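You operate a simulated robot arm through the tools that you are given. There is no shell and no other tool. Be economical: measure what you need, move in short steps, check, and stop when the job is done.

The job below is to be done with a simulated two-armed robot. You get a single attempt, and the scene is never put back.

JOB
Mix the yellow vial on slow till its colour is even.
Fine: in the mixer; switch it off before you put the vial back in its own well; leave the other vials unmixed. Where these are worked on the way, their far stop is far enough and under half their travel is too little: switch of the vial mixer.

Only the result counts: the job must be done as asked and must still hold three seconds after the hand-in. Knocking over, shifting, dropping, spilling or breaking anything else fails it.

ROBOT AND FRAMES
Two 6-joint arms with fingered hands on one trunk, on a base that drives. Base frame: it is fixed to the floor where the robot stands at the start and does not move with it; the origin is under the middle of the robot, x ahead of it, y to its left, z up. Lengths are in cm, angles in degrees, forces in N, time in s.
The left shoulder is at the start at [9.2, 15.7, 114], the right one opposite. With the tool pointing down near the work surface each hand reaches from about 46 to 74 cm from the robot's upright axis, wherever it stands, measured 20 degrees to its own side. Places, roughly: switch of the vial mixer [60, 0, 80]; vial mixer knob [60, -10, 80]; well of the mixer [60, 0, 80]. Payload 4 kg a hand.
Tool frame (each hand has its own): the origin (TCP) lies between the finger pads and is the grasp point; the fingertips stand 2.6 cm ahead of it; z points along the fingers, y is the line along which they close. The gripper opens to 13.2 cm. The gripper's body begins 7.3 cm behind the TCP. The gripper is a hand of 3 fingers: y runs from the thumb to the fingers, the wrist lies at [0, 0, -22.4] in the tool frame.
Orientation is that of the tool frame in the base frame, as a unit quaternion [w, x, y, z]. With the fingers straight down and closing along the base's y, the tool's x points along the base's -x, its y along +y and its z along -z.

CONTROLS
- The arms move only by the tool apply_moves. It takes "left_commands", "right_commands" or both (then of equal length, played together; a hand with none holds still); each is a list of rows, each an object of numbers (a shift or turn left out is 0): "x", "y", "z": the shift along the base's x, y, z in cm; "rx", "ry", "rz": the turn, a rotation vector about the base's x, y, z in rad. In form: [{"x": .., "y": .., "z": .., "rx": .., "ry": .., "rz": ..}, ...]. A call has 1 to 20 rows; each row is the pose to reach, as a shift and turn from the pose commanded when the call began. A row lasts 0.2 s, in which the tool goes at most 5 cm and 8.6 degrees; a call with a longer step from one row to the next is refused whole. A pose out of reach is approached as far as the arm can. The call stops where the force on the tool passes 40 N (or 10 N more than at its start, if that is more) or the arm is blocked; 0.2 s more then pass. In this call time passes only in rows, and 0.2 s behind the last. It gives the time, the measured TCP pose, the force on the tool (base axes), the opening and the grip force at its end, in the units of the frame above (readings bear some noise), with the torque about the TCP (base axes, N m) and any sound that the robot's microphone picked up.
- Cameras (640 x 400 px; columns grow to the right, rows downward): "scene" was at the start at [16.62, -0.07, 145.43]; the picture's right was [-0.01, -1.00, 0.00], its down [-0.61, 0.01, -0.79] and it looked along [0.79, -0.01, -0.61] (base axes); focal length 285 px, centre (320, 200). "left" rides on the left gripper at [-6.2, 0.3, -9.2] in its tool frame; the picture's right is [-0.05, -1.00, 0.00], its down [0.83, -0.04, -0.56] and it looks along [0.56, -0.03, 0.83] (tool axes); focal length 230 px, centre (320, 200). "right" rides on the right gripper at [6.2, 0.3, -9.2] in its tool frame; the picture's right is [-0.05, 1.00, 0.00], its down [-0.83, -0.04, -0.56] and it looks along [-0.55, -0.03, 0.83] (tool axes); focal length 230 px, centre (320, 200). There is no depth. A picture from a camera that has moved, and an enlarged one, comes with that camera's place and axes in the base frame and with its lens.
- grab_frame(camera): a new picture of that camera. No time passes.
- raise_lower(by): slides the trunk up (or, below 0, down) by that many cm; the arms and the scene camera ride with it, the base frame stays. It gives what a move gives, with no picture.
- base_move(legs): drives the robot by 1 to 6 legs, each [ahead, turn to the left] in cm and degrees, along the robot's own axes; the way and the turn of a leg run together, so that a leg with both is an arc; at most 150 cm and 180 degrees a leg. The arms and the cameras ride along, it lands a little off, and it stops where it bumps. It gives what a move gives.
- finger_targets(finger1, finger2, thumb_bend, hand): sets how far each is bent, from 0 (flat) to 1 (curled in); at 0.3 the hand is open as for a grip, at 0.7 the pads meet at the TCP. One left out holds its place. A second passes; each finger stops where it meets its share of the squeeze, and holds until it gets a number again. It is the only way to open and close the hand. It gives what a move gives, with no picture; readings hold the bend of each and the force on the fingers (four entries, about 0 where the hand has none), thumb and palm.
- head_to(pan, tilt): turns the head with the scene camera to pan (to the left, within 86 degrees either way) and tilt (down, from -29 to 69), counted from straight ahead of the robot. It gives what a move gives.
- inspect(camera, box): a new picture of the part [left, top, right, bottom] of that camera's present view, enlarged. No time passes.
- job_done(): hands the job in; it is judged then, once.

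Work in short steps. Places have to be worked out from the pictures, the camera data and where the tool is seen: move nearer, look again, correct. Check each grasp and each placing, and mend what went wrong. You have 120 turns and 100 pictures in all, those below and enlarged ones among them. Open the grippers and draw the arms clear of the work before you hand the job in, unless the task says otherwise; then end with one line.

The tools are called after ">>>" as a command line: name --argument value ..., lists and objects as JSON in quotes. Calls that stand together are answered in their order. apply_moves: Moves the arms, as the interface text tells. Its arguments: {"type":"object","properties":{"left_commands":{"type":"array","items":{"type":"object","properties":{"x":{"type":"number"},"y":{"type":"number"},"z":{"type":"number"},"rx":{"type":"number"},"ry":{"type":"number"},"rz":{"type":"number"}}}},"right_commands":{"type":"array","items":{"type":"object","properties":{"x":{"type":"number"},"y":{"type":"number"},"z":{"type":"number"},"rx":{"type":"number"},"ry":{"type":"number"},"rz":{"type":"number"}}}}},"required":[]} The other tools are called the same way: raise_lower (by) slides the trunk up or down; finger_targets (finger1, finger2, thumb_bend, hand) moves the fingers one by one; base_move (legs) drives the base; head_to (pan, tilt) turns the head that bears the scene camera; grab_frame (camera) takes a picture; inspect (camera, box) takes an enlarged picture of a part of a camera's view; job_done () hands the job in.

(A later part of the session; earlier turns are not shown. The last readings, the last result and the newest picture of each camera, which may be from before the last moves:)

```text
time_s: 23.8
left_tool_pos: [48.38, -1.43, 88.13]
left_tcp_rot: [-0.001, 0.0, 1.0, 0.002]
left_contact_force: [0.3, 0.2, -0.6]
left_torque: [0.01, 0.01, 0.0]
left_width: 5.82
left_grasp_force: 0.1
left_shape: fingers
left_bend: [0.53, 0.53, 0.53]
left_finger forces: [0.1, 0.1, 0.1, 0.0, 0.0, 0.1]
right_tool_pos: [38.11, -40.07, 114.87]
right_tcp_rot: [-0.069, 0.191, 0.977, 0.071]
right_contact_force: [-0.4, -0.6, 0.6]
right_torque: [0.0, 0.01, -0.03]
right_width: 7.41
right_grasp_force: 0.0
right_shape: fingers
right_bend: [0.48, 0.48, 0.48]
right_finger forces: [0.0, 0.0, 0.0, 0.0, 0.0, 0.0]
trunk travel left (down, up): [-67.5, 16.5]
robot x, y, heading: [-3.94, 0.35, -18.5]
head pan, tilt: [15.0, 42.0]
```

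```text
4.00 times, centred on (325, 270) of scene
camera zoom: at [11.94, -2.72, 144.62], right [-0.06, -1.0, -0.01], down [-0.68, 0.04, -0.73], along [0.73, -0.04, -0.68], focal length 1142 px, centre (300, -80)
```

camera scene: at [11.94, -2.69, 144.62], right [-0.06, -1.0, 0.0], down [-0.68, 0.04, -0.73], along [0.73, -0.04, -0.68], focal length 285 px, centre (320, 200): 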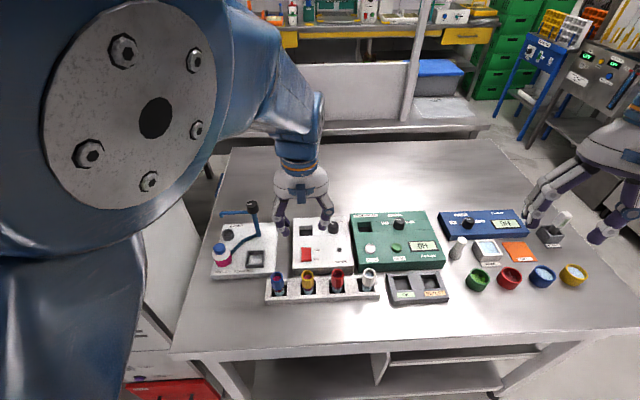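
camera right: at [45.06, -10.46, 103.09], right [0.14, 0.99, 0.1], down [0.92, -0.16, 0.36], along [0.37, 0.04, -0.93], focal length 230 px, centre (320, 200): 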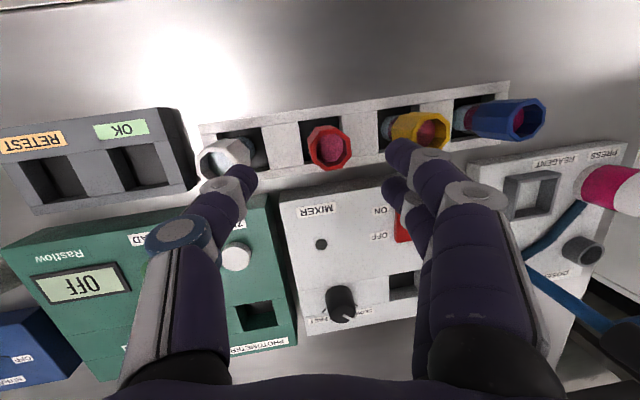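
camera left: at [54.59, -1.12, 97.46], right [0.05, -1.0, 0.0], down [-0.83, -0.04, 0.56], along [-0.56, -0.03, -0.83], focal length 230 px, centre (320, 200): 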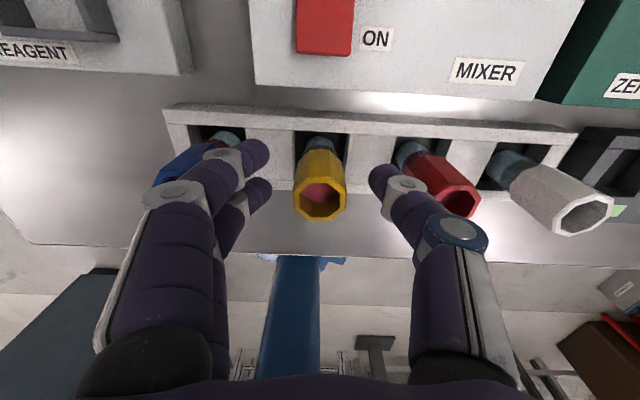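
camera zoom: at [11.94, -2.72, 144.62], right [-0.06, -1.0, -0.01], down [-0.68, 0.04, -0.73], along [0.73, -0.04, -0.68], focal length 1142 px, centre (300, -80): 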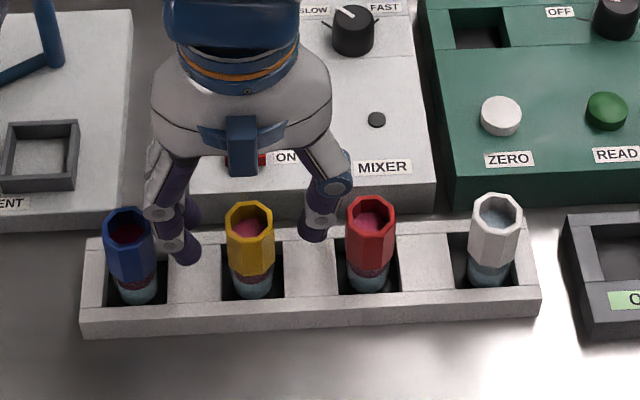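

The vial top is right at the TCP level. I narrow the opening a bit, lower 1 cm more, then look before closing.

>>> finger_targets --hand "left" --finger1 0.57 --finger2 0.57 --thumb_bend 0.57

>>> apply_moves --left_commands '[{"z": -0.6}, {"z": -1.2}, {"z": -1.2}]'

>>> grab_frame --camera "left"

>>> inspect --camera "scene" --box '[250, 220, 400, 320]'

```text
time_s: 24.8
left_tool_pos: [48.52, -1.53, 88.31]
left_tcp_rot: [-0.001, 0.0, 1.0, 0.001]
left_contact_force: [0.1, -0.3, 0.7]
left_torque: [0.02, -0.01, 0.05]
left_width: 4.83
left_grasp_force: 0.0
left_shape: fingers
left_bend: [0.56, 0.56, 0.56]
left_finger forces: [0.0, 0.1, 0.0, 0.0, 0.0, 0.0]
right_tool_pos: [38.04, -40.27, 114.87]
right_tcp_rot: [-0.07, 0.191, 0.977, 0.071]
right_contact_force: [0.8, -0.2, -0.7]
right_torque: [-0.03, 0.0, -0.04]
right_width: 7.45
right_grasp_force: 0.2
right_shape: fingers
right_bend: [0.48, 0.48, 0.48]
right_finger forces: [0.1, 0.0, 0.0, 0.1, 0.0, 0.0]
trunk travel left (down, up): [-67.5, 16.5]
robot x, y, heading: [-3.46, 0.33, -18.6]
head pan, tilt: [15.0, 42.0]
```

```text
time_s: 25.6
left_tool_pos: [48.45, -1.43, 87.22]
left_tcp_rot: [0.001, 0.001, 1.0, 0.002]
left_contact_force: [-0.2, 0.0, -0.1]
left_torque: [-0.02, 0.01, -0.03]
left_width: 4.87
left_grasp_force: 0.2
left_shape: fingers
left_bend: [0.56, 0.56, 0.56]
left_finger forces: [0.0, 0.1, 0.1, 0.0, 0.0, 0.0]
right_tool_pos: [38.06, -40.24, 114.87]
right_tcp_rot: [-0.07, 0.192, 0.976, 0.071]
right_contact_force: [0.5, 0.2, 0.1]
right_torque: [0.01, 0.03, 0.01]
right_width: 7.44
right_grasp_force: 0.1
right_shape: fingers
right_bend: [0.48, 0.48, 0.48]
right_finger forces: [0.0, 0.0, 0.0, 0.1, 0.0, 0.1]
trunk travel left (down, up): [-67.5, 16.5]
robot x, y, heading: [-3.81, 0.35, -18.6]
head pan, tilt: [15.0, 42.0]
```

```text
67 pictures are left
camera left: at [54.59, -1.2, 96.4], right [0.05, -1.0, 0.0], down [-0.83, -0.04, 0.55], along [-0.55, -0.02, -0.83], focal length 230 px, centre (320, 200)
```

left: 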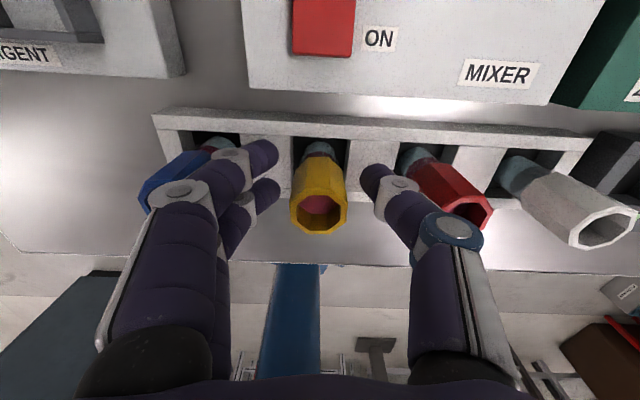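

```text
4.00 times, centred on (325, 270) of scene
camera zoom: at [11.95, -2.71, 144.62], right [-0.06, -1.0, 0.0], down [-0.68, 0.04, -0.73], along [0.73, -0.04, -0.68], focal length 1142 px, centre (300, -80)
```

zoom: 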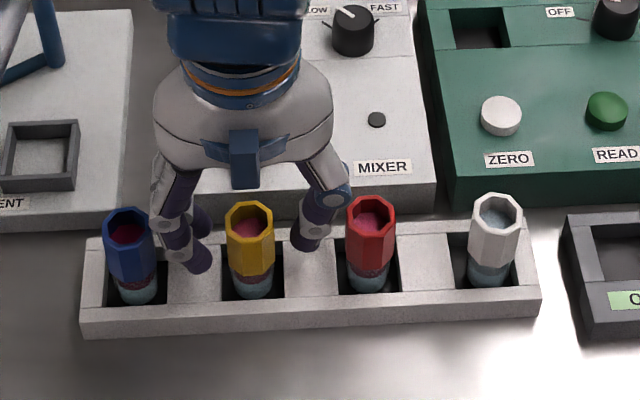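

The yellow cap is between fingers and thumb, neighbours clear. Closing gently.

>>> finger_targets --hand "left" --finger1 0.7 --finger2 0.7 --thumb_bend 0.7

>>> grab_frame --camera "left"

>>> inspect --camera "scene" --box '[250, 220, 400, 320]'

```text
time_s: 26.6
left_tool_pos: [48.4, -1.66, 87.13]
left_tcp_rot: [-0.001, 0.002, 1.0, 0.003]
left_contact_force: [-0.7, 0.7, -0.1]
left_torque: [-0.02, 0.03, 0.02]
left_width: 1.86
left_grasp_force: 8.6
left_shape: fingers
left_bend: [0.67, 0.63, 0.66]
left_finger forces: [2.2, 6.3, 0.1, 0.1, 8.5, 0.0]
right_tool_pos: [38.16, -40.25, 115.0]
right_tcp_rot: [-0.07, 0.191, 0.976, 0.071]
right_contact_force: [0.0, 0.3, -0.2]
right_torque: [0.01, -0.03, -0.01]
right_width: 7.43
right_grasp_force: 0.1
right_shape: fingers
right_bend: [0.48, 0.48, 0.48]
right_finger forces: [0.0, 0.0, 0.1, 0.0, 0.0, 0.0]
trunk travel left (down, up): [-67.5, 16.5]
robot x, y, heading: [-3.82, 0.17, -18.3]
head pan, tilt: [15.0, 42.0]
```

```text
65 pictures are left
camera left: at [54.61, -1.19, 96.4], right [0.05, -1.0, 0.0], down [-0.83, -0.04, 0.55], along [-0.55, -0.02, -0.83], focal length 230 px, centre (320, 200)
```

left: 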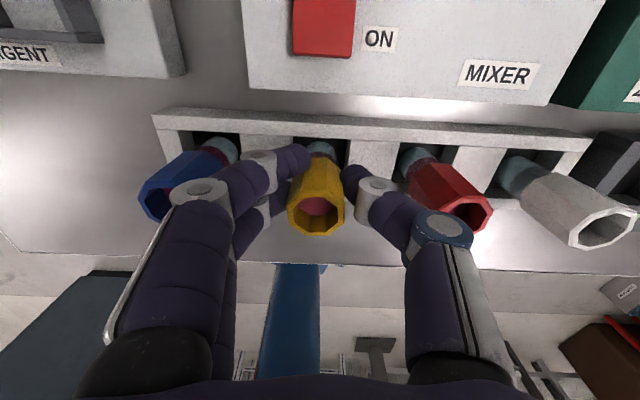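

```text
4.00 times, centred on (325, 270) of scene
camera zoom: at [11.98, -2.72, 144.62], right [-0.06, -1.0, -0.01], down [-0.68, 0.04, -0.73], along [0.73, -0.04, -0.68], focal length 1142 px, centre (300, -80)
```

zoom: 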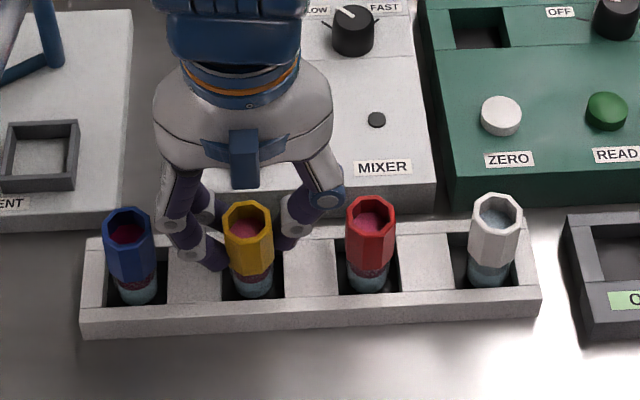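

Grip is about 8.6 N. I tighten slightly and lift straight up 3 cm as a test.

>>> finger_targets --hand "left" --finger1 0.74 --finger2 0.74 --thumb_bend 0.74

>>> apply_moves --left_commands '[{"z": 1}, {"z": 2}, {"z": 3}, {"z": 3}]'

>>> grab_frame --camera "left"

>>> inspect --camera "scene" --box '[250, 200, 400, 310]'

```text
time_s: 27.6
left_tool_pos: [48.58, -1.48, 87.18]
left_tcp_rot: [0.0, 0.001, 1.0, 0.0]
left_contact_force: [0.2, 0.5, -0.4]
left_torque: [0.05, -0.02, 0.0]
left_width: 1.7
left_grasp_force: 13.7
left_shape: fingers
left_bend: [0.71, 0.64, 0.67]
left_finger forces: [5.1, 8.4, 0.1, 0.1, 14.0, 0.0]
right_tool_pos: [37.99, -40.22, 115.03]
right_tcp_rot: [-0.07, 0.191, 0.976, 0.072]
right_contact_force: [-0.6, -0.2, 0.0]
right_torque: [-0.01, -0.01, -0.02]
right_width: 7.46
right_grasp_force: 0.1
right_shape: fingers
right_bend: [0.48, 0.48, 0.48]
right_finger forces: [0.0, 0.0, 0.0, 0.1, 0.0, 0.0]
trunk travel left (down, up): [-67.5, 16.5]
robot x, y, heading: [-3.54, 0.66, -18.3]
head pan, tilt: [15.0, 42.0]
```

```text
time_s: 28.6
left_tool_pos: [48.47, -1.6, 90.19]
left_tcp_rot: [0.0, -0.001, 1.0, -0.002]
left_contact_force: [0.5, -0.6, -0.2]
left_torque: [0.02, 0.01, -0.03]
left_width: 1.68
left_grasp_force: 13.5
left_shape: fingers
left_bend: [0.71, 0.64, 0.67]
left_finger forces: [5.3, 8.3, 0.0, 0.0, 14.1, 0.0]
right_tool_pos: [37.97, -40.21, 115.0]
right_tcp_rot: [-0.069, 0.192, 0.976, 0.071]
right_contact_force: [0.3, 0.0, -0.1]
right_torque: [0.04, 0.01, 0.03]
right_width: 7.4
right_grasp_force: 0.2
right_shape: fingers
right_bend: [0.48, 0.48, 0.48]
right_finger forces: [0.0, 0.0, 0.0, 0.0, 0.1, 0.1]
trunk travel left (down, up): [-67.5, 16.5]
robot x, y, heading: [-4.34, 0.32, -18.2]
head pan, tilt: [15.0, 42.0]
```

```text
63 pictures are left
camera left: at [54.67, -1.09, 99.36], right [0.05, -1.0, 0.0], down [-0.83, -0.04, 0.56], along [-0.55, -0.03, -0.83], focal length 230 px, centre (320, 200)
```

left: 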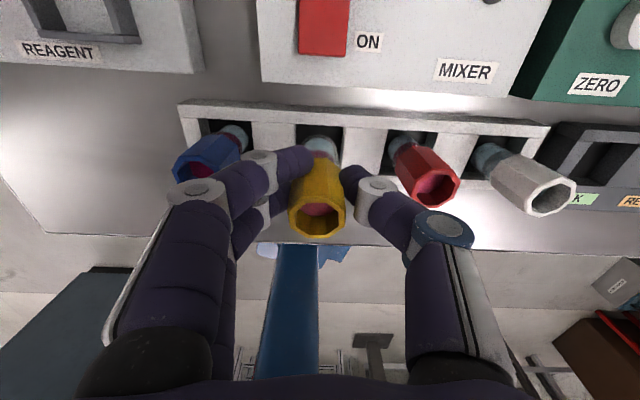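

```text
3.64 times, centred on (325, 255) of scene
camera zoom: at [11.99, -2.72, 144.61], right [-0.06, -1.0, -0.01], down [-0.68, 0.04, -0.73], along [0.73, -0.04, -0.68], focal length 1038 px, centre (302, 0)
```

zoom: 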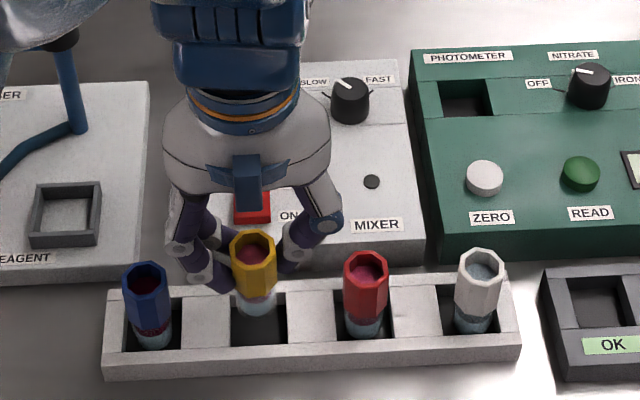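

The vial comes up cleanly. Lifting further to clear the mixer and looking at its length.

>>> apply_moves --left_commands '[{"z": 2}, {"z": 4}, {"z": 6}, {"z": 7}, {"z": 7}]'

>>> inspect --camera "scene" --box '[250, 200, 400, 310]'

```text
time_s: 29.8
left_tool_pos: [48.34, -1.57, 97.04]
left_tcp_rot: [0.0, 0.002, 1.0, 0.001]
left_contact_force: [-0.3, 0.0, -0.5]
left_torque: [-0.01, 0.03, 0.01]
left_width: 1.72
left_grasp_force: 13.5
left_shape: fingers
left_bend: [0.71, 0.64, 0.67]
left_finger forces: [5.3, 8.5, 0.0, 0.0, 13.7, 0.0]
right_tool_pos: [37.98, -40.21, 114.93]
right_tcp_rot: [-0.07, 0.192, 0.976, 0.072]
right_contact_force: [0.4, -1.4, 0.8]
right_torque: [-0.01, 0.01, 0.01]
right_width: 7.46
right_grasp_force: 0.1
right_shape: fingers
right_bend: [0.48, 0.48, 0.48]
right_finger forces: [0.0, 0.0, 0.0, 0.0, 0.1, 0.0]
trunk travel left (down, up): [-67.5, 16.5]
robot x, y, heading: [-4.11, 0.56, -18.2]
head pan, tilt: [15.0, 42.0]
```

```text
3.64 times, centred on (325, 255) of scene
camera zoom: at [12.0, -2.73, 144.61], right [-0.06, -1.0, -0.01], down [-0.68, 0.04, -0.73], along [0.73, -0.04, -0.68], focal length 1038 px, centre (302, 0)
```

zoom: 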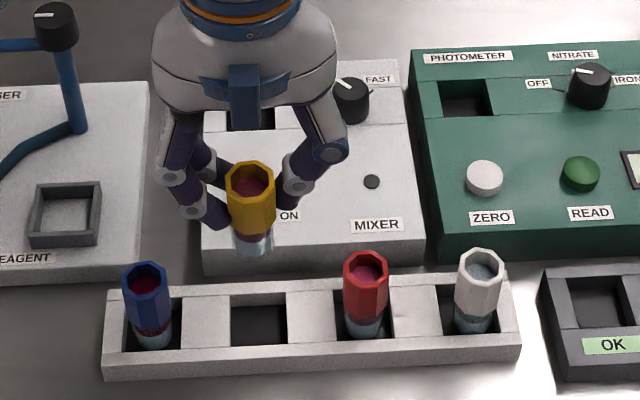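

Vial is upright, about 6 cm long, bottom near z 92. I carry it smoothly to above the mixer well (≈[64,-1.3]) and look.

>>> apply_moves --left_commands '[{"x": 1.5}, {"x": 4}, {"x": 6.5}, {"x": 9}, {"x": 11.5}, {"x": 13.5, "y": 0.2}, {"x": 15, "y": 0.2}, {"x": 15.5, "y": 0.2}, {"x": 15.5, "y": 0.2}]'

>>> grab_frame --camera "left"

>>> inspect --camera "scene" --box '[250, 150, 400, 280]'

```text
time_s: 31.8
left_tool_pos: [63.87, -1.41, 97.01]
left_tcp_rot: [-0.001, 0.002, 1.0, 0.0]
left_contact_force: [-0.5, -0.2, -1.0]
left_torque: [-0.02, 0.01, 0.02]
left_width: 1.7
left_grasp_force: 13.3
left_shape: fingers
left_bend: [0.71, 0.64, 0.67]
left_finger forces: [5.2, 8.3, 0.0, 0.0, 13.6, 0.1]
right_tool_pos: [38.04, -40.22, 114.86]
right_tcp_rot: [-0.069, 0.191, 0.977, 0.071]
right_contact_force: [-0.2, 0.5, -0.7]
right_torque: [0.01, 0.0, 0.02]
right_width: 7.45
right_grasp_force: 0.1
right_shape: fingers
right_bend: [0.48, 0.48, 0.48]
right_finger forces: [0.0, 0.0, 0.0, 0.1, 0.0, 0.0]
trunk travel left (down, up): [-67.5, 16.5]
robot x, y, heading: [-3.64, 0.56, -18.4]
head pan, tilt: [15.0, 42.0]
```

```text
60 pictures are left
camera left: at [70.01, -1.09, 106.33], right [0.05, -1.0, 0.0], down [-0.83, -0.04, 0.56], along [-0.56, -0.03, -0.83], focal length 230 px, centre (320, 200)
```

left: 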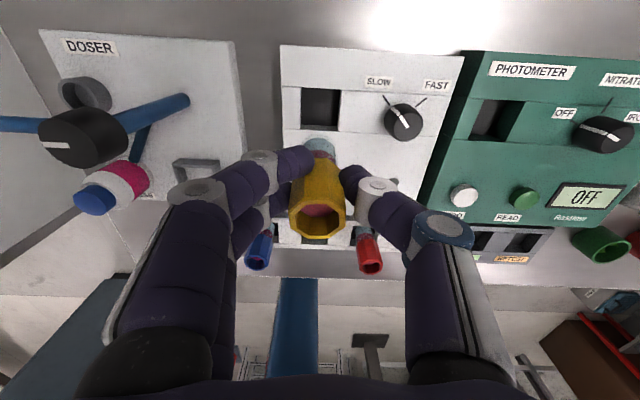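

```text
3.08 times, centred on (325, 215) of scene
camera zoom: at [11.97, -2.71, 144.62], right [-0.06, -1.0, 0.0], down [-0.68, 0.04, -0.73], along [0.73, -0.04, -0.68], focal length 878 px, centre (305, 154)
```

zoom: 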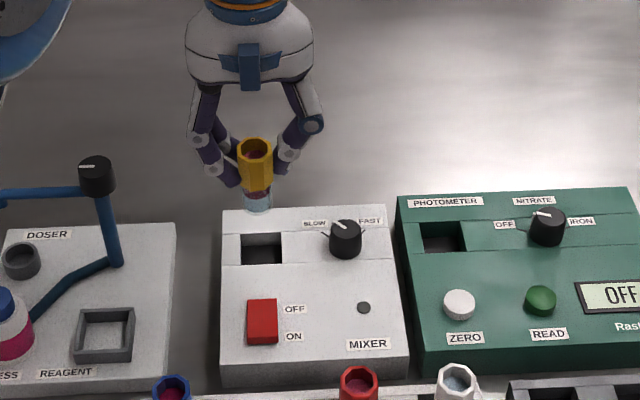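

The well sits about 0.7–1 cm further in x. I shift forward and lower until the vial bottom is just above the panel, then compare directly.

>>> apply_moves --left_commands '[{"x": 0.4, "z": -1.5}, {"x": 0.8, "z": -3}, {"x": 0.8, "z": -4.5}, {"x": 0.8, "z": -5}, {"x": 0.8, "z": -5}]'

>>> inspect --camera "left" --box '[240, 60, 400, 250]'

>>> inspect --camera "scene" --box '[260, 170, 360, 250]'

```text
time_s: 32.7
left_tool_pos: [62.96, -0.96, 93.79]
left_tcp_rot: [0.011, 0.002, 1.0, -0.002]
left_contact_force: [-0.1, -0.3, 0.3]
left_torque: [0.0, -0.05, -0.02]
left_width: 1.68
left_grasp_force: 13.8
left_shape: fingers
left_bend: [0.72, 0.64, 0.67]
left_finger forces: [5.1, 8.2, 0.0, 0.0, 13.4, 0.1]
right_tool_pos: [35.74, -39.43, 116.1]
right_tcp_rot: [-0.059, 0.19, 0.978, 0.069]
right_contact_force: [-1.0, 1.1, -0.4]
right_torque: [-0.05, -0.05, 0.01]
right_width: 7.45
right_grasp_force: 0.0
right_shape: fingers
right_bend: [0.48, 0.48, 0.48]
right_finger forces: [0.0, 0.0, 0.0, 0.0, 0.0, 0.0]
trunk travel left (down, up): [-67.5, 16.5]
robot x, y, heading: [-3.8, 0.35, -18.3]
head pan, tilt: [15.0, 42.0]
stopped in row 4 (left hand): the arm was blocked; the commanded pose is now the measured one
```

```text
2.11 times, centred on (320, 155) of left
camera zoom: at [68.89, -0.55, 103.22], right [0.05, -1.0, 0.01], down [-0.84, -0.04, 0.54], along [-0.54, -0.03, -0.84], focal length 484 px, centre (320, 295)
```

zoom: 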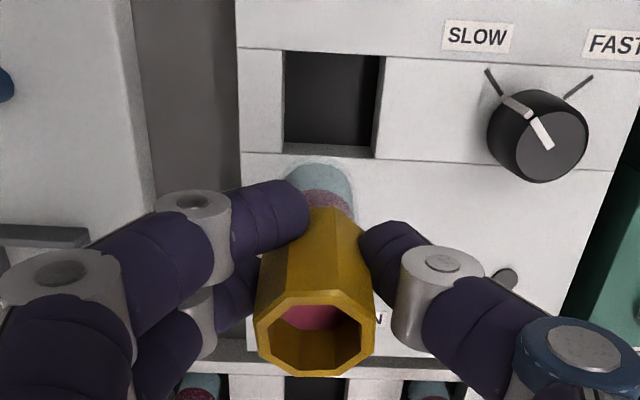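

```text
5.00 times, centred on (310, 210) of scene
camera zoom: at [11.61, -2.63, 144.68], right [-0.06, -1.0, 0.0], down [-0.68, 0.04, -0.73], along [0.73, -0.04, -0.68], focal length 1427 px, centre (370, 150)
```

zoom: 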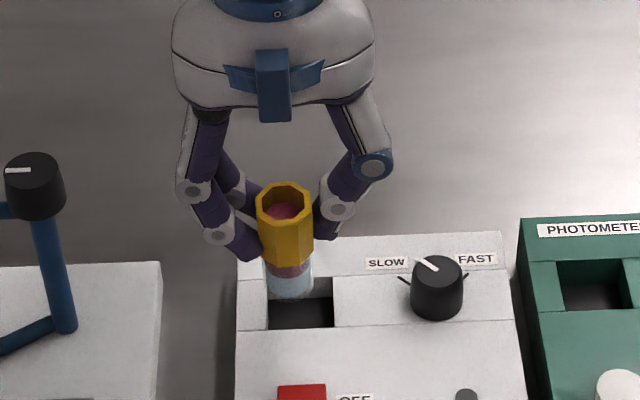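

Triangulation: vial bottom ≈[63.0,-1.0,87.4] (tilted ~5°), well opening ≈[65.0,-1.4,83.4]. A small lurch shifted the arm back; I correct position and tilt, still above the panel.

>>> apply_moves --left_commands '[{"x": 0.8, "y": -0.2, "ry": 0.035}, {"x": 1.6, "y": -0.4, "ry": 0.07}, {"x": 2.4, "y": -0.4, "ry": 0.07}, {"x": 2.4, "y": -0.4, "z": -1, "ry": 0.07}, {"x": 2.4, "y": -0.4, "z": -1, "ry": 0.07}]'

>>> inspect --camera "left" --box '[240, 60, 400, 250]'

>>> inspect --camera "scene" --box '[260, 170, 360, 250]'

```text
time_s: 33.4
left_tool_pos: [63.11, -0.83, 95.2]
left_tcp_rot: [-0.016, 0.001, 1.0, -0.005]
left_contact_force: [-0.4, 0.4, 0.0]
left_torque: [0.01, -0.03, -0.01]
left_width: 1.62
left_grasp_force: 13.1
left_shape: fingers
left_bend: [0.72, 0.64, 0.67]
left_finger forces: [5.3, 8.5, 0.0, 0.1, 13.0, 0.0]
right_tool_pos: [33.57, -38.8, 117.05]
right_tcp_rot: [-0.047, 0.188, 0.979, 0.069]
right_contact_force: [-0.1, 1.0, 0.1]
right_torque: [-0.05, -0.07, 0.01]
right_width: 7.47
right_grasp_force: 0.0
right_shape: fingers
right_bend: [0.48, 0.48, 0.48]
right_finger forces: [0.0, 0.1, 0.0, 0.1, 0.1, 0.0]
trunk travel left (down, up): [-67.5, 16.5]
robot x, y, heading: [-3.76, 0.43, -18.5]
head pan, tilt: [15.0, 42.0]
stopped in row 3 (left hand): the arm was blocked; the commanded pose is now the measured one
```

```text
2.11 times, centred on (320, 155) of left
camera zoom: at [69.55, -0.35, 104.2], right [0.05, -1.0, 0.01], down [-0.81, -0.03, 0.58], along [-0.58, -0.04, -0.81], focal length 484 px, centre (320, 295)
```

zoom: 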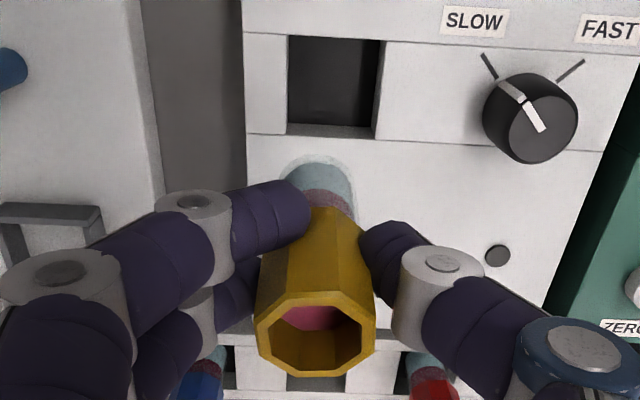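

```text
5.00 times, centred on (310, 210) of scene
camera zoom: at [11.38, -2.56, 144.71], right [-0.06, -1.0, 0.0], down [-0.68, 0.04, -0.73], along [0.73, -0.04, -0.68], focal length 1427 px, centre (370, 150)
```

zoom: 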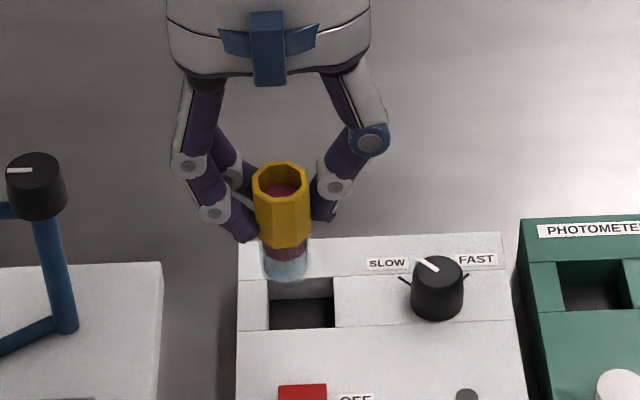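

The arm was blocked again without tool force, and both arms shifted back together. I look at the whole scene for what is touching.

>>> grab_frame --camera "scene"

>>> grab_frame --camera "right"

>>> grab_frame --camera "left"

```text
54 pictures are left
camera scene: at [11.38, -2.56, 144.71], right [-0.06, -1.0, 0.0], down [-0.68, 0.04, -0.73], along [0.73, -0.04, -0.68], focal length 285 px, centre (320, 200)
```

scene: 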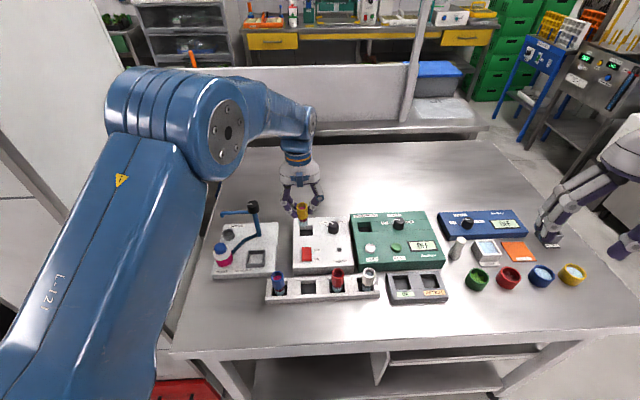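

```text
53 pictures are left
camera right: at [28.66, -37.61, 126.91], right [0.42, 0.9, 0.11], down [0.79, -0.43, 0.44], along [0.44, -0.1, -0.89], focal length 230 px, centre (320, 200)
```

right: 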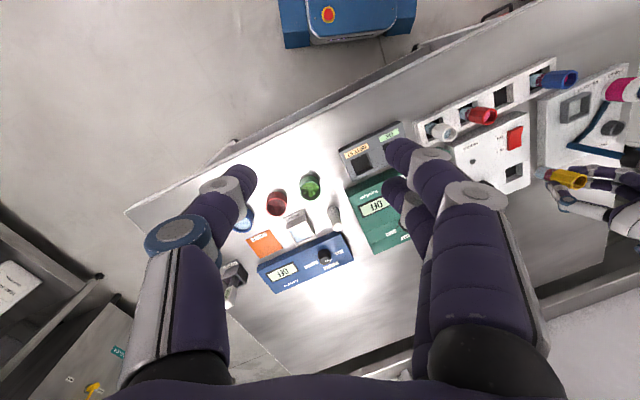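

```text
52 pictures are left
camera left: at [69.55, -0.35, 104.2], right [0.05, -1.0, 0.01], down [-0.81, -0.03, 0.58], along [-0.58, -0.04, -0.81], focal length 230 px, centre (320, 200)
```

left: 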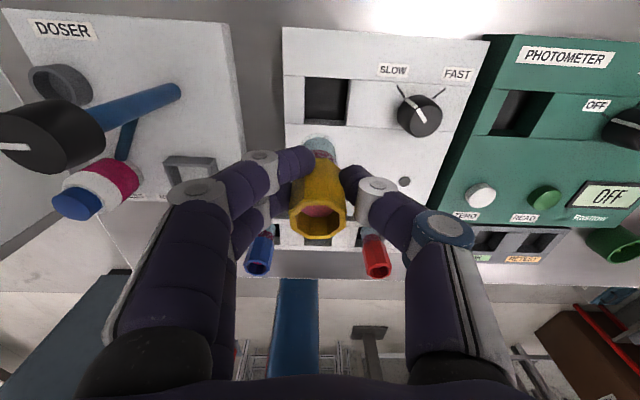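

Nothing obvious touches; the arm seems near the end of its range after the torso settled back. I raise and retract the vial a little, then drive the base 5 cm forward to bring the well into comfortable reach.

>>> apply_moves --left_commands '[{"x": -1, "z": 1, "ry": -0.015}, {"x": -2, "z": 2, "ry": -0.03}, {"x": -3, "y": 0.5, "z": 2, "ry": -0.03}, {"x": -4, "y": 1, "z": 2, "ry": -0.03}, {"x": -4, "y": 1, "z": 2, "ry": -0.03}]'

```text
time_s: 34.6
left_tool_pos: [59.48, 0.04, 96.73]
left_tcp_rot: [-0.002, 0.002, 1.0, -0.005]
left_contact_force: [1.2, 0.3, 0.1]
left_torque: [-0.03, -0.01, -0.01]
left_width: 1.63
left_grasp_force: 13.8
left_shape: fingers
left_bend: [0.72, 0.64, 0.67]
left_finger forces: [5.2, 8.4, 0.0, 0.0, 13.0, 0.0]
right_tool_pos: [34.15, -38.86, 116.72]
right_tcp_rot: [-0.052, 0.188, 0.978, 0.069]
right_contact_force: [0.7, 0.2, 0.8]
right_torque: [0.0, 0.02, 0.0]
right_width: 7.44
right_grasp_force: 0.0
right_shape: fingers
right_bend: [0.48, 0.48, 0.48]
right_finger forces: [0.0, 0.1, 0.0, 0.1, 0.0, 0.0]
trunk travel left (down, up): [-67.5, 16.5]
robot x, y, heading: [-3.68, 0.56, -18.4]
head pan, tilt: [15.0, 42.0]
```

The shift eased slightly as the hand retracted, so reach was the issue. Driving forward 5 cm.

>>> base_move --legs '[[5, 0]]'

>>> grab_frame --camera "scene"

```text
time_s: 35.5
left_tool_pos: [64.19, -1.49, 96.97]
left_tcp_rot: [-0.002, 0.001, 1.0, -0.005]
left_contact_force: [-0.4, -0.9, -0.3]
left_torque: [-0.01, 0.0, -0.03]
left_width: 1.61
left_grasp_force: 13.2
left_shape: fingers
left_bend: [0.72, 0.64, 0.67]
left_finger forces: [5.2, 8.3, 0.1, 0.0, 13.1, 0.0]
right_tool_pos: [38.59, -40.4, 116.92]
right_tcp_rot: [-0.049, 0.189, 0.978, 0.069]
right_contact_force: [-1.0, 0.8, -0.2]
right_torque: [0.02, -0.04, 0.0]
right_width: 7.45
right_grasp_force: 0.0
right_shape: fingers
right_bend: [0.48, 0.48, 0.48]
right_finger forces: [0.0, 0.0, 0.1, 0.0, 0.1, 0.0]
trunk travel left (down, up): [-67.5, 16.5]
robot x, y, heading: [1.1, -1.26, -18.2]
head pan, tilt: [15.0, 42.0]
```

```text
51 pictures are left
camera scene: at [16.31, -4.17, 144.7], right [-0.06, -1.0, 0.0], down [-0.68, 0.04, -0.73], along [0.73, -0.04, -0.68], focal length 285 px, centre (320, 200)
```

scene: 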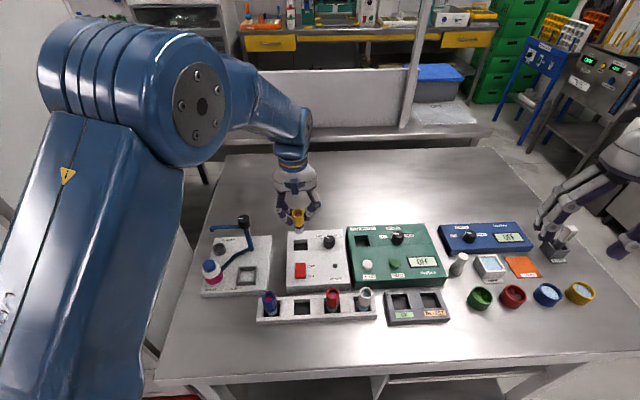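

Hand is now at [64.2,-1.5,97]. Moving forward 1.1 cm with a small tilt correction and lowering to just above the panel.

>>> apply_moves --left_commands '[{"x": 0.6, "y": 0.1, "z": -1, "ry": 0.025}, {"x": 1.1, "y": 0.1, "z": -2, "ry": 0.05}, {"x": 1.1, "y": 0.1, "z": -3.5, "ry": 0.05}, {"x": 1.1, "y": 0.1, "z": -5, "ry": 0.05}, {"x": 1.1, "y": 0.1, "z": -5, "ry": 0.05}]'

>>> inspect --camera "left" --box '[240, 60, 400, 250]'

>>> inspect --camera "scene" --box '[250, 190, 350, 270]'

```text
time_s: 36.7
left_tool_pos: [63.92, -1.12, 92.73]
left_tcp_rot: [-0.021, 0.002, 1.0, -0.007]
left_contact_force: [1.0, 0.7, -1.1]
left_torque: [-0.02, 0.01, 0.02]
left_width: 1.61
left_grasp_force: 13.4
left_shape: fingers
left_bend: [0.72, 0.64, 0.67]
left_finger forces: [5.2, 8.6, 0.0, 0.0, 12.9, 0.1]
right_tool_pos: [37.35, -39.91, 117.56]
right_tcp_rot: [-0.043, 0.189, 0.979, 0.067]
right_contact_force: [0.4, -0.9, 0.3]
right_torque: [0.03, 0.02, 0.01]
right_width: 7.44
right_grasp_force: 0.1
right_shape: fingers
right_bend: [0.48, 0.48, 0.48]
right_finger forces: [0.0, 0.0, 0.0, 0.1, 0.1, 0.1]
trunk travel left (down, up): [-67.5, 16.5]
robot x, y, heading: [0.8, -0.85, -18.3]
head pan, tilt: [15.0, 42.0]
```

```text
2.11 times, centred on (320, 155) of left
camera zoom: at [70.38, -0.56, 101.64], right [0.05, -1.0, 0.01], down [-0.81, -0.03, 0.59], along [-0.59, -0.04, -0.81], focal length 484 px, centre (320, 295)
```

zoom: 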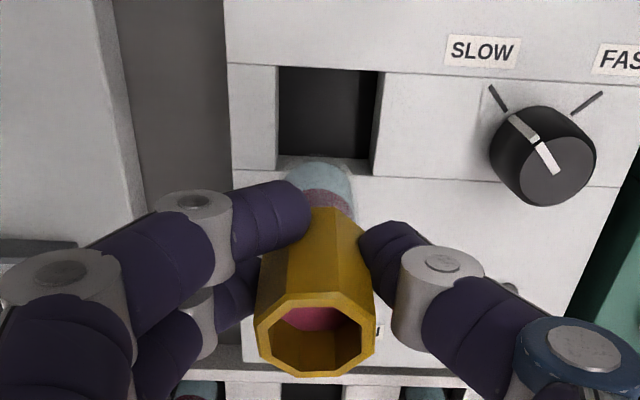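

```text
5.00 times, centred on (300, 230) of scene
camera zoom: at [16.98, -4.4, 144.6], right [-0.06, -1.0, -0.01], down [-0.68, 0.04, -0.73], along [0.73, -0.04, -0.68], focal length 1427 px, centre (420, 50)
```

zoom: 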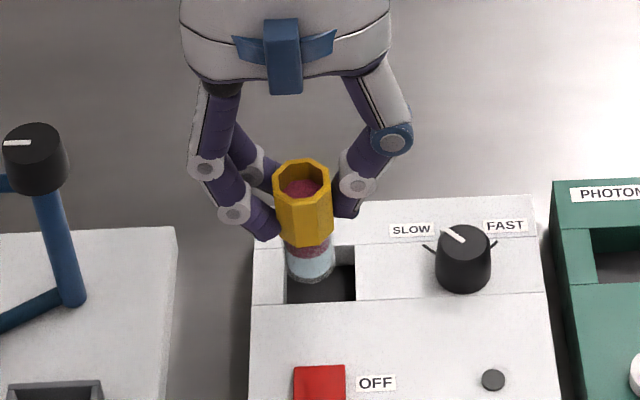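

The vial is now vertical with its bottom ≈[63.6,-1.1,86.3]; the well is ≈[65.2,-1.35]. I try the remaining 1.5 cm slowly with level motion only.

>>> apply_moves --left_commands '[{"x": 0.3}, {"x": 0.6, "y": -0.1}, {"x": 0.9, "y": -0.2}, {"x": 1.2, "y": -0.25}, {"x": 1.5, "y": -0.25}, {"x": 1.5, "y": -0.25}]'

```text
time_s: 38.1
left_tool_pos: [65.4, -1.13, 92.9]
left_tcp_rot: [-0.02, 0.001, 1.0, -0.007]
left_contact_force: [-0.6, -0.3, 0.0]
left_torque: [-0.02, -0.04, -0.03]
left_width: 1.61
left_grasp_force: 13.6
left_shape: fingers
left_bend: [0.72, 0.64, 0.67]
left_finger forces: [5.2, 8.5, 0.0, 0.1, 12.9, 0.0]
right_tool_pos: [37.11, -40.03, 117.58]
right_tcp_rot: [-0.043, 0.188, 0.979, 0.068]
right_contact_force: [0.1, 0.1, -0.2]
right_torque: [-0.01, -0.01, 0.04]
right_width: 7.44
right_grasp_force: 0.1
right_shape: fingers
right_bend: [0.48, 0.48, 0.48]
right_finger forces: [0.0, 0.0, 0.0, 0.0, 0.0, 0.0]
trunk travel left (down, up): [-67.5, 16.5]
robot x, y, heading: [1.41, -0.98, -18.5]
head pan, tilt: [15.0, 42.0]
```

No lean with slow steps. Now a check of alignment before lowering.

>>> inspect --camera "left" --box '[240, 60, 400, 250]'

>>> inspect --camera "scene" --box '[250, 190, 350, 270]'

```text
2.11 times, centred on (320, 155) of left
camera zoom: at [72.0, -0.67, 101.81], right [0.05, -1.0, 0.01], down [-0.81, -0.03, 0.59], along [-0.59, -0.04, -0.81], focal length 484 px, centre (320, 295)
```

zoom: 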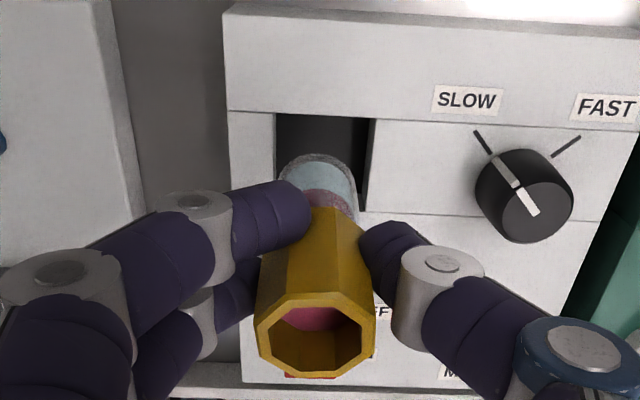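

```text
5.00 times, centred on (300, 230) of scene
camera zoom: at [16.84, -4.35, 144.62], right [-0.06, -1.0, 0.0], down [-0.68, 0.04, -0.73], along [0.73, -0.04, -0.68], focal length 1427 px, centre (420, 50)
```

zoom: 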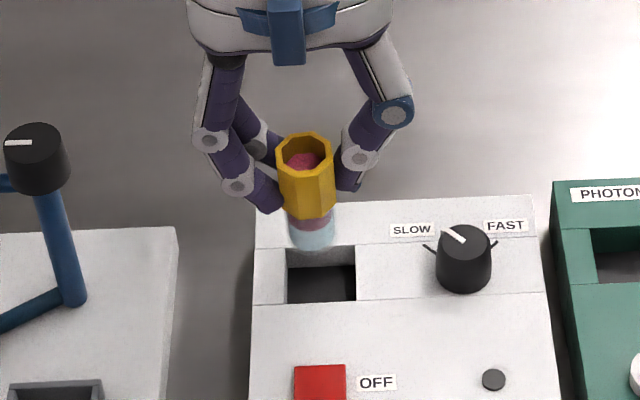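

Vial is over the well (within 0.3 cm). Lowering slowly with a small trim.

>>> apply_moves --left_commands '[{"x": -0.1, "y": -0.1, "z": -0.4}, {"x": -0.2, "y": -0.2, "z": -0.8}, {"x": -0.2, "y": -0.2, "z": -1.2}, {"x": -0.2, "y": -0.2, "z": -1.6}, {"x": -0.2, "y": -0.2, "z": -2.0}, {"x": -0.2, "y": -0.2, "z": -2.4}, {"x": -0.2, "y": -0.2, "z": -2.8}, {"x": -0.2, "y": -0.2, "z": -3.2}]'

>>> inspect --camera "left" --box '[240, 60, 400, 250]'

>>> inspect --camera "scene" --box '[250, 190, 350, 270]'

```text
time_s: 39.9
left_tool_pos: [65.25, -1.24, 89.48]
left_tcp_rot: [-0.022, 0.002, 1.0, -0.007]
left_contact_force: [0.4, 0.6, -0.3]
left_torque: [0.0, 0.03, -0.03]
left_width: 1.63
left_grasp_force: 13.3
left_shape: fingers
left_bend: [0.72, 0.64, 0.67]
left_finger forces: [5.3, 8.6, 0.0, 0.0, 12.8, 0.0]
right_tool_pos: [37.17, -40.02, 117.49]
right_tcp_rot: [-0.043, 0.187, 0.979, 0.067]
right_contact_force: [-0.7, 0.2, 0.4]
right_torque: [-0.01, 0.02, 0.0]
right_width: 7.44
right_grasp_force: 0.1
right_shape: fingers
right_bend: [0.48, 0.48, 0.48]
right_finger forces: [0.0, 0.0, 0.0, 0.0, 0.1, 0.1]
trunk travel left (down, up): [-67.5, 16.5]
robot x, y, heading: [1.18, -1.04, -18.3]
head pan, tilt: [15.0, 42.0]
```

```text
2.11 times, centred on (320, 155) of left
camera zoom: at [71.84, -0.86, 98.52], right [0.05, -1.0, 0.01], down [-0.81, -0.03, 0.59], along [-0.59, -0.04, -0.81], focal length 484 px, centre (320, 295)
```

zoom: 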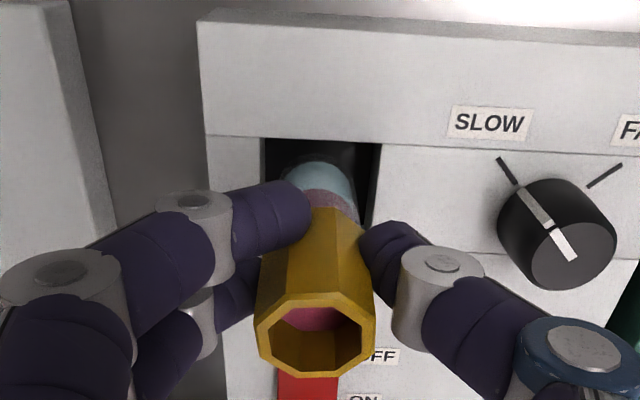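

```text
5.00 times, centred on (300, 230) of scene
camera zoom: at [16.87, -4.35, 144.61], right [-0.06, -1.0, -0.01], down [-0.68, 0.04, -0.73], along [0.73, -0.04, -0.68], focal length 1427 px, centre (420, 50)
```

zoom: 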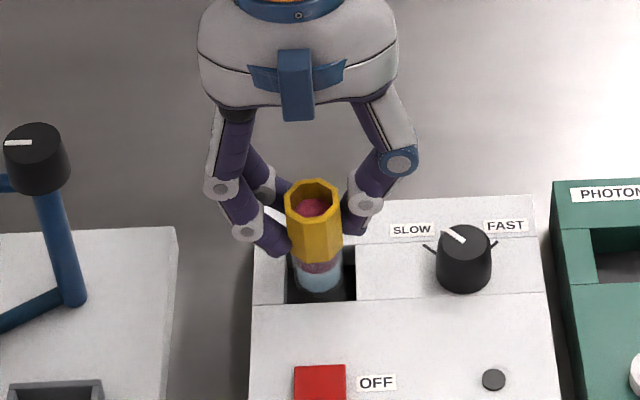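

It's entering the well, centred. Continue down in small steps, watching force.

>>> apply_moves --left_commands '[{"z": -0.3}, {"z": -0.6}, {"z": -0.9}, {"z": -1.2}, {"z": -1.5}]'

>>> inspect --camera "scene" --box '[250, 190, 350, 270]'

```text
time_s: 41.1
left_tool_pos: [65.13, -1.49, 88.18]
left_tcp_rot: [-0.02, 0.002, 1.0, -0.008]
left_contact_force: [1.5, 0.3, 4.6]
left_torque: [-0.03, 0.01, -0.03]
left_width: 1.58
left_grasp_force: 15.1
left_shape: fingers
left_bend: [0.72, 0.64, 0.67]
left_finger forces: [6.1, 9.3, 0.0, 0.0, 14.1, 0.0]
right_tool_pos: [37.05, -39.79, 117.51]
right_tcp_rot: [-0.043, 0.188, 0.979, 0.067]
right_contact_force: [-0.5, 0.5, -0.4]
right_torque: [-0.02, -0.03, -0.03]
right_width: 7.43
right_grasp_force: 0.0
right_shape: fingers
right_bend: [0.48, 0.48, 0.48]
right_finger forces: [0.0, 0.0, 0.1, 0.1, 0.0, 0.0]
trunk travel left (down, up): [-67.5, 16.5]
robot x, y, heading: [1.4, -1.32, -18.4]
head pan, tilt: [15.0, 42.0]
```

```text
5.00 times, centred on (300, 230) of scene
camera zoom: at [16.79, -4.35, 144.64], right [-0.06, -1.0, -0.01], down [-0.68, 0.04, -0.73], along [0.73, -0.04, -0.68], focal length 1427 px, centre (420, 50)
```

zoom: 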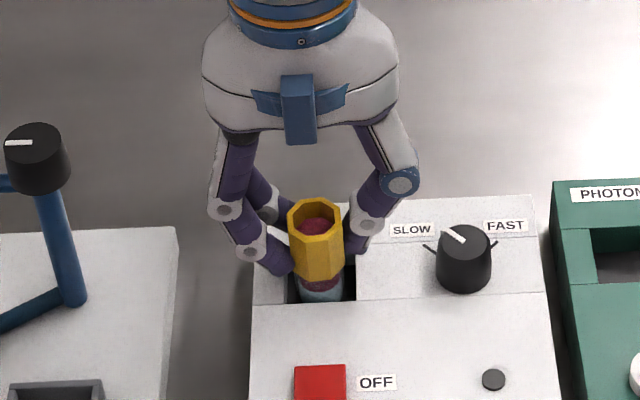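

A soft contact (4.6 N) at z 88.2: the vial rests on the well floor. Releasing.

>>> finger_targets --hand "left" --finger1 0.56 --finger2 0.56 --thumb_bend 0.56

>>> inspect --camera "scene" --box '[250, 190, 350, 270]'

>>> grab_frame --camera "left"

```text
time_s: 42.1
left_tool_pos: [65.28, -1.4, 87.99]
left_tcp_rot: [-0.02, 0.003, 1.0, -0.007]
left_contact_force: [0.0, -0.4, 0.1]
left_torque: [0.03, -0.01, 0.01]
left_width: 4.72
left_grasp_force: 0.0
left_shape: fingers
left_bend: [0.56, 0.56, 0.56]
left_finger forces: [0.0, 0.1, 0.0, 0.0, 0.0, 0.0]
right_tool_pos: [37.17, -40.05, 117.48]
right_tcp_rot: [-0.044, 0.189, 0.979, 0.067]
right_contact_force: [-0.7, -0.5, -0.3]
right_torque: [0.0, -0.02, -0.04]
right_width: 7.44
right_grasp_force: 0.0
right_shape: fingers
right_bend: [0.48, 0.48, 0.48]
right_finger forces: [0.0, 0.0, 0.1, 0.0, 0.2, 0.1]
trunk travel left (down, up): [-67.5, 16.5]
robot x, y, heading: [1.17, -1.52, -18.4]
head pan, tilt: [15.0, 42.0]
```

```text
5.00 times, centred on (300, 230) of scene
camera zoom: at [16.86, -4.36, 144.62], right [-0.06, -1.0, -0.01], down [-0.68, 0.04, -0.73], along [0.73, -0.04, -0.68], focal length 1427 px, centre (420, 50)
```

zoom: 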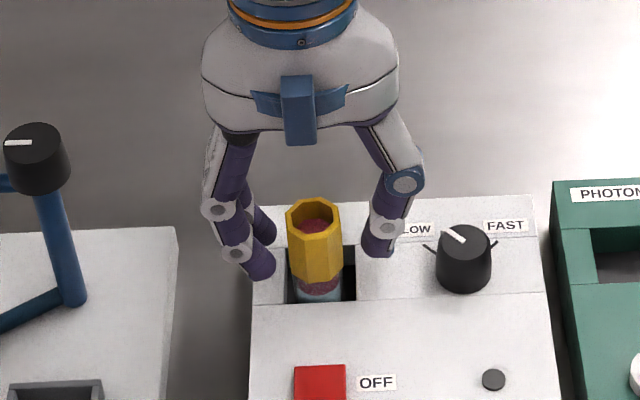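

```text
42 pictures are left
camera left: at [71.71, -0.89, 97.03], right [0.05, -1.0, 0.01], down [-0.81, -0.03, 0.59], along [-0.59, -0.04, -0.81], focal length 230 px, centre (320, 200)
```

left: 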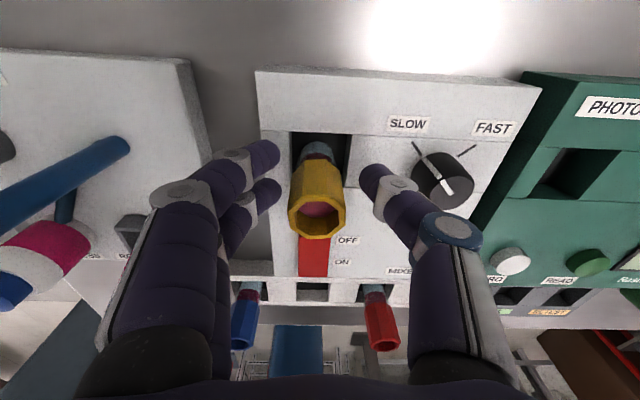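

Vial stands in the mixer well. I withdraw straight up, slowly.

>>> apply_moves --left_commands '[{"z": 0.8}, {"z": 1.6}, {"z": 2.6}, {"z": 3.8}, {"z": 5}, {"z": 6.5}, {"z": 8}, {"z": 9.5}, {"z": 10}]'

>>> finger_targets --hand "left" --finger1 1.0 --finger2 1.0 --thumb_bend 0.6

>>> grab_frame --camera "left"

>>> inspect --camera "scene" --box '[240, 150, 380, 280]'

```text
time_s: 44.1
left_tool_pos: [65.35, -1.33, 98.16]
left_tcp_rot: [-0.02, 0.002, 1.0, -0.007]
left_contact_force: [-0.1, 0.1, -0.4]
left_torque: [-0.03, 0.0, 0.01]
left_width: 4.73
left_grasp_force: 0.0
left_shape: fingers
left_bend: [0.56, 0.56, 0.56]
left_finger forces: [0.1, 0.1, 0.0, 0.0, 0.1, 0.0]
right_tool_pos: [37.17, -39.95, 117.55]
right_tcp_rot: [-0.044, 0.188, 0.979, 0.068]
right_contact_force: [0.5, 0.7, -0.4]
right_torque: [0.0, -0.02, -0.01]
right_width: 7.45
right_grasp_force: 0.2
right_shape: fingers
right_bend: [0.48, 0.48, 0.48]
right_finger forces: [0.1, 0.0, 0.0, 0.0, 0.0, 0.1]
trunk travel left (down, up): [-67.5, 16.5]
robot x, y, heading: [1.03, -1.2, -18.7]
head pan, tilt: [15.0, 42.0]
```

```text
time_s: 45.1
left_tool_pos: [65.32, -1.45, 98.19]
left_tcp_rot: [-0.02, 0.002, 1.0, -0.007]
left_contact_force: [-0.2, 0.7, 0.1]
left_torque: [-0.03, 0.0, 0.03]
left_width: 3.9
left_grasp_force: 0.2
left_shape: fingers
left_bend: [1.0, 1.0, 0.6]
left_finger forces: [0.0, 0.0, 0.1, 0.1, 0.0, 0.0]
right_tool_pos: [37.26, -39.94, 117.51]
right_tcp_rot: [-0.042, 0.188, 0.979, 0.067]
right_contact_force: [-0.5, -0.5, -0.2]
right_torque: [-0.01, 0.02, 0.01]
right_width: 7.45
right_grasp_force: 0.1
right_shape: fingers
right_bend: [0.48, 0.48, 0.48]
right_finger forces: [0.0, 0.1, 0.1, 0.1, 0.0, 0.0]
trunk travel left (down, up): [-67.5, 16.5]
robot x, y, heading: [0.88, -1.23, -18.7]
head pan, tilt: [15.0, 42.0]
```

```text
41 pictures are left
camera left: at [71.82, -0.93, 107.07], right [0.05, -1.0, 0.01], down [-0.81, -0.03, 0.59], along [-0.59, -0.04, -0.81], focal length 230 px, centre (320, 200)
```

left: 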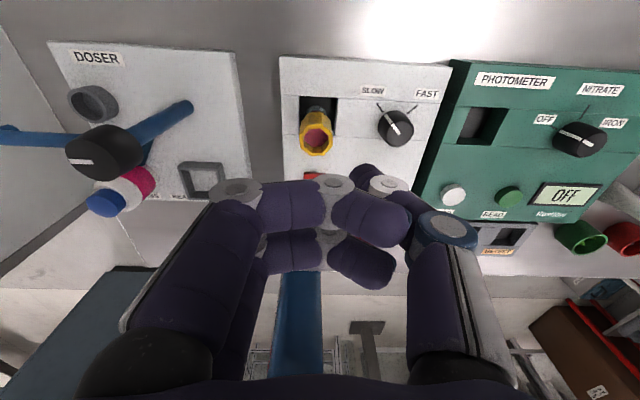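

```text
3.08 times, centred on (310, 215) of scene
camera zoom: at [16.86, -4.35, 144.62], right [-0.06, -1.0, -0.01], down [-0.68, 0.04, -0.73], along [0.73, -0.04, -0.68], focal length 878 px, centre (351, 154)
```

zoom: 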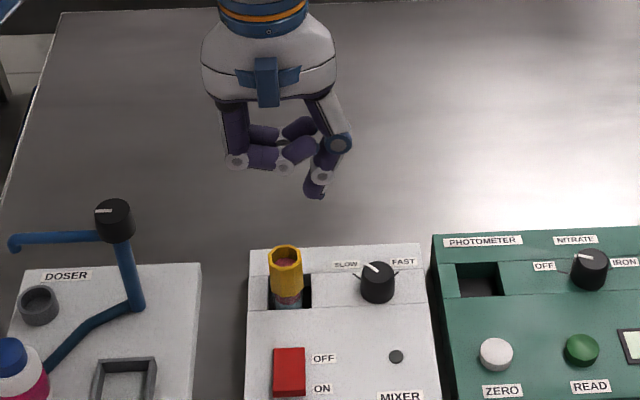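

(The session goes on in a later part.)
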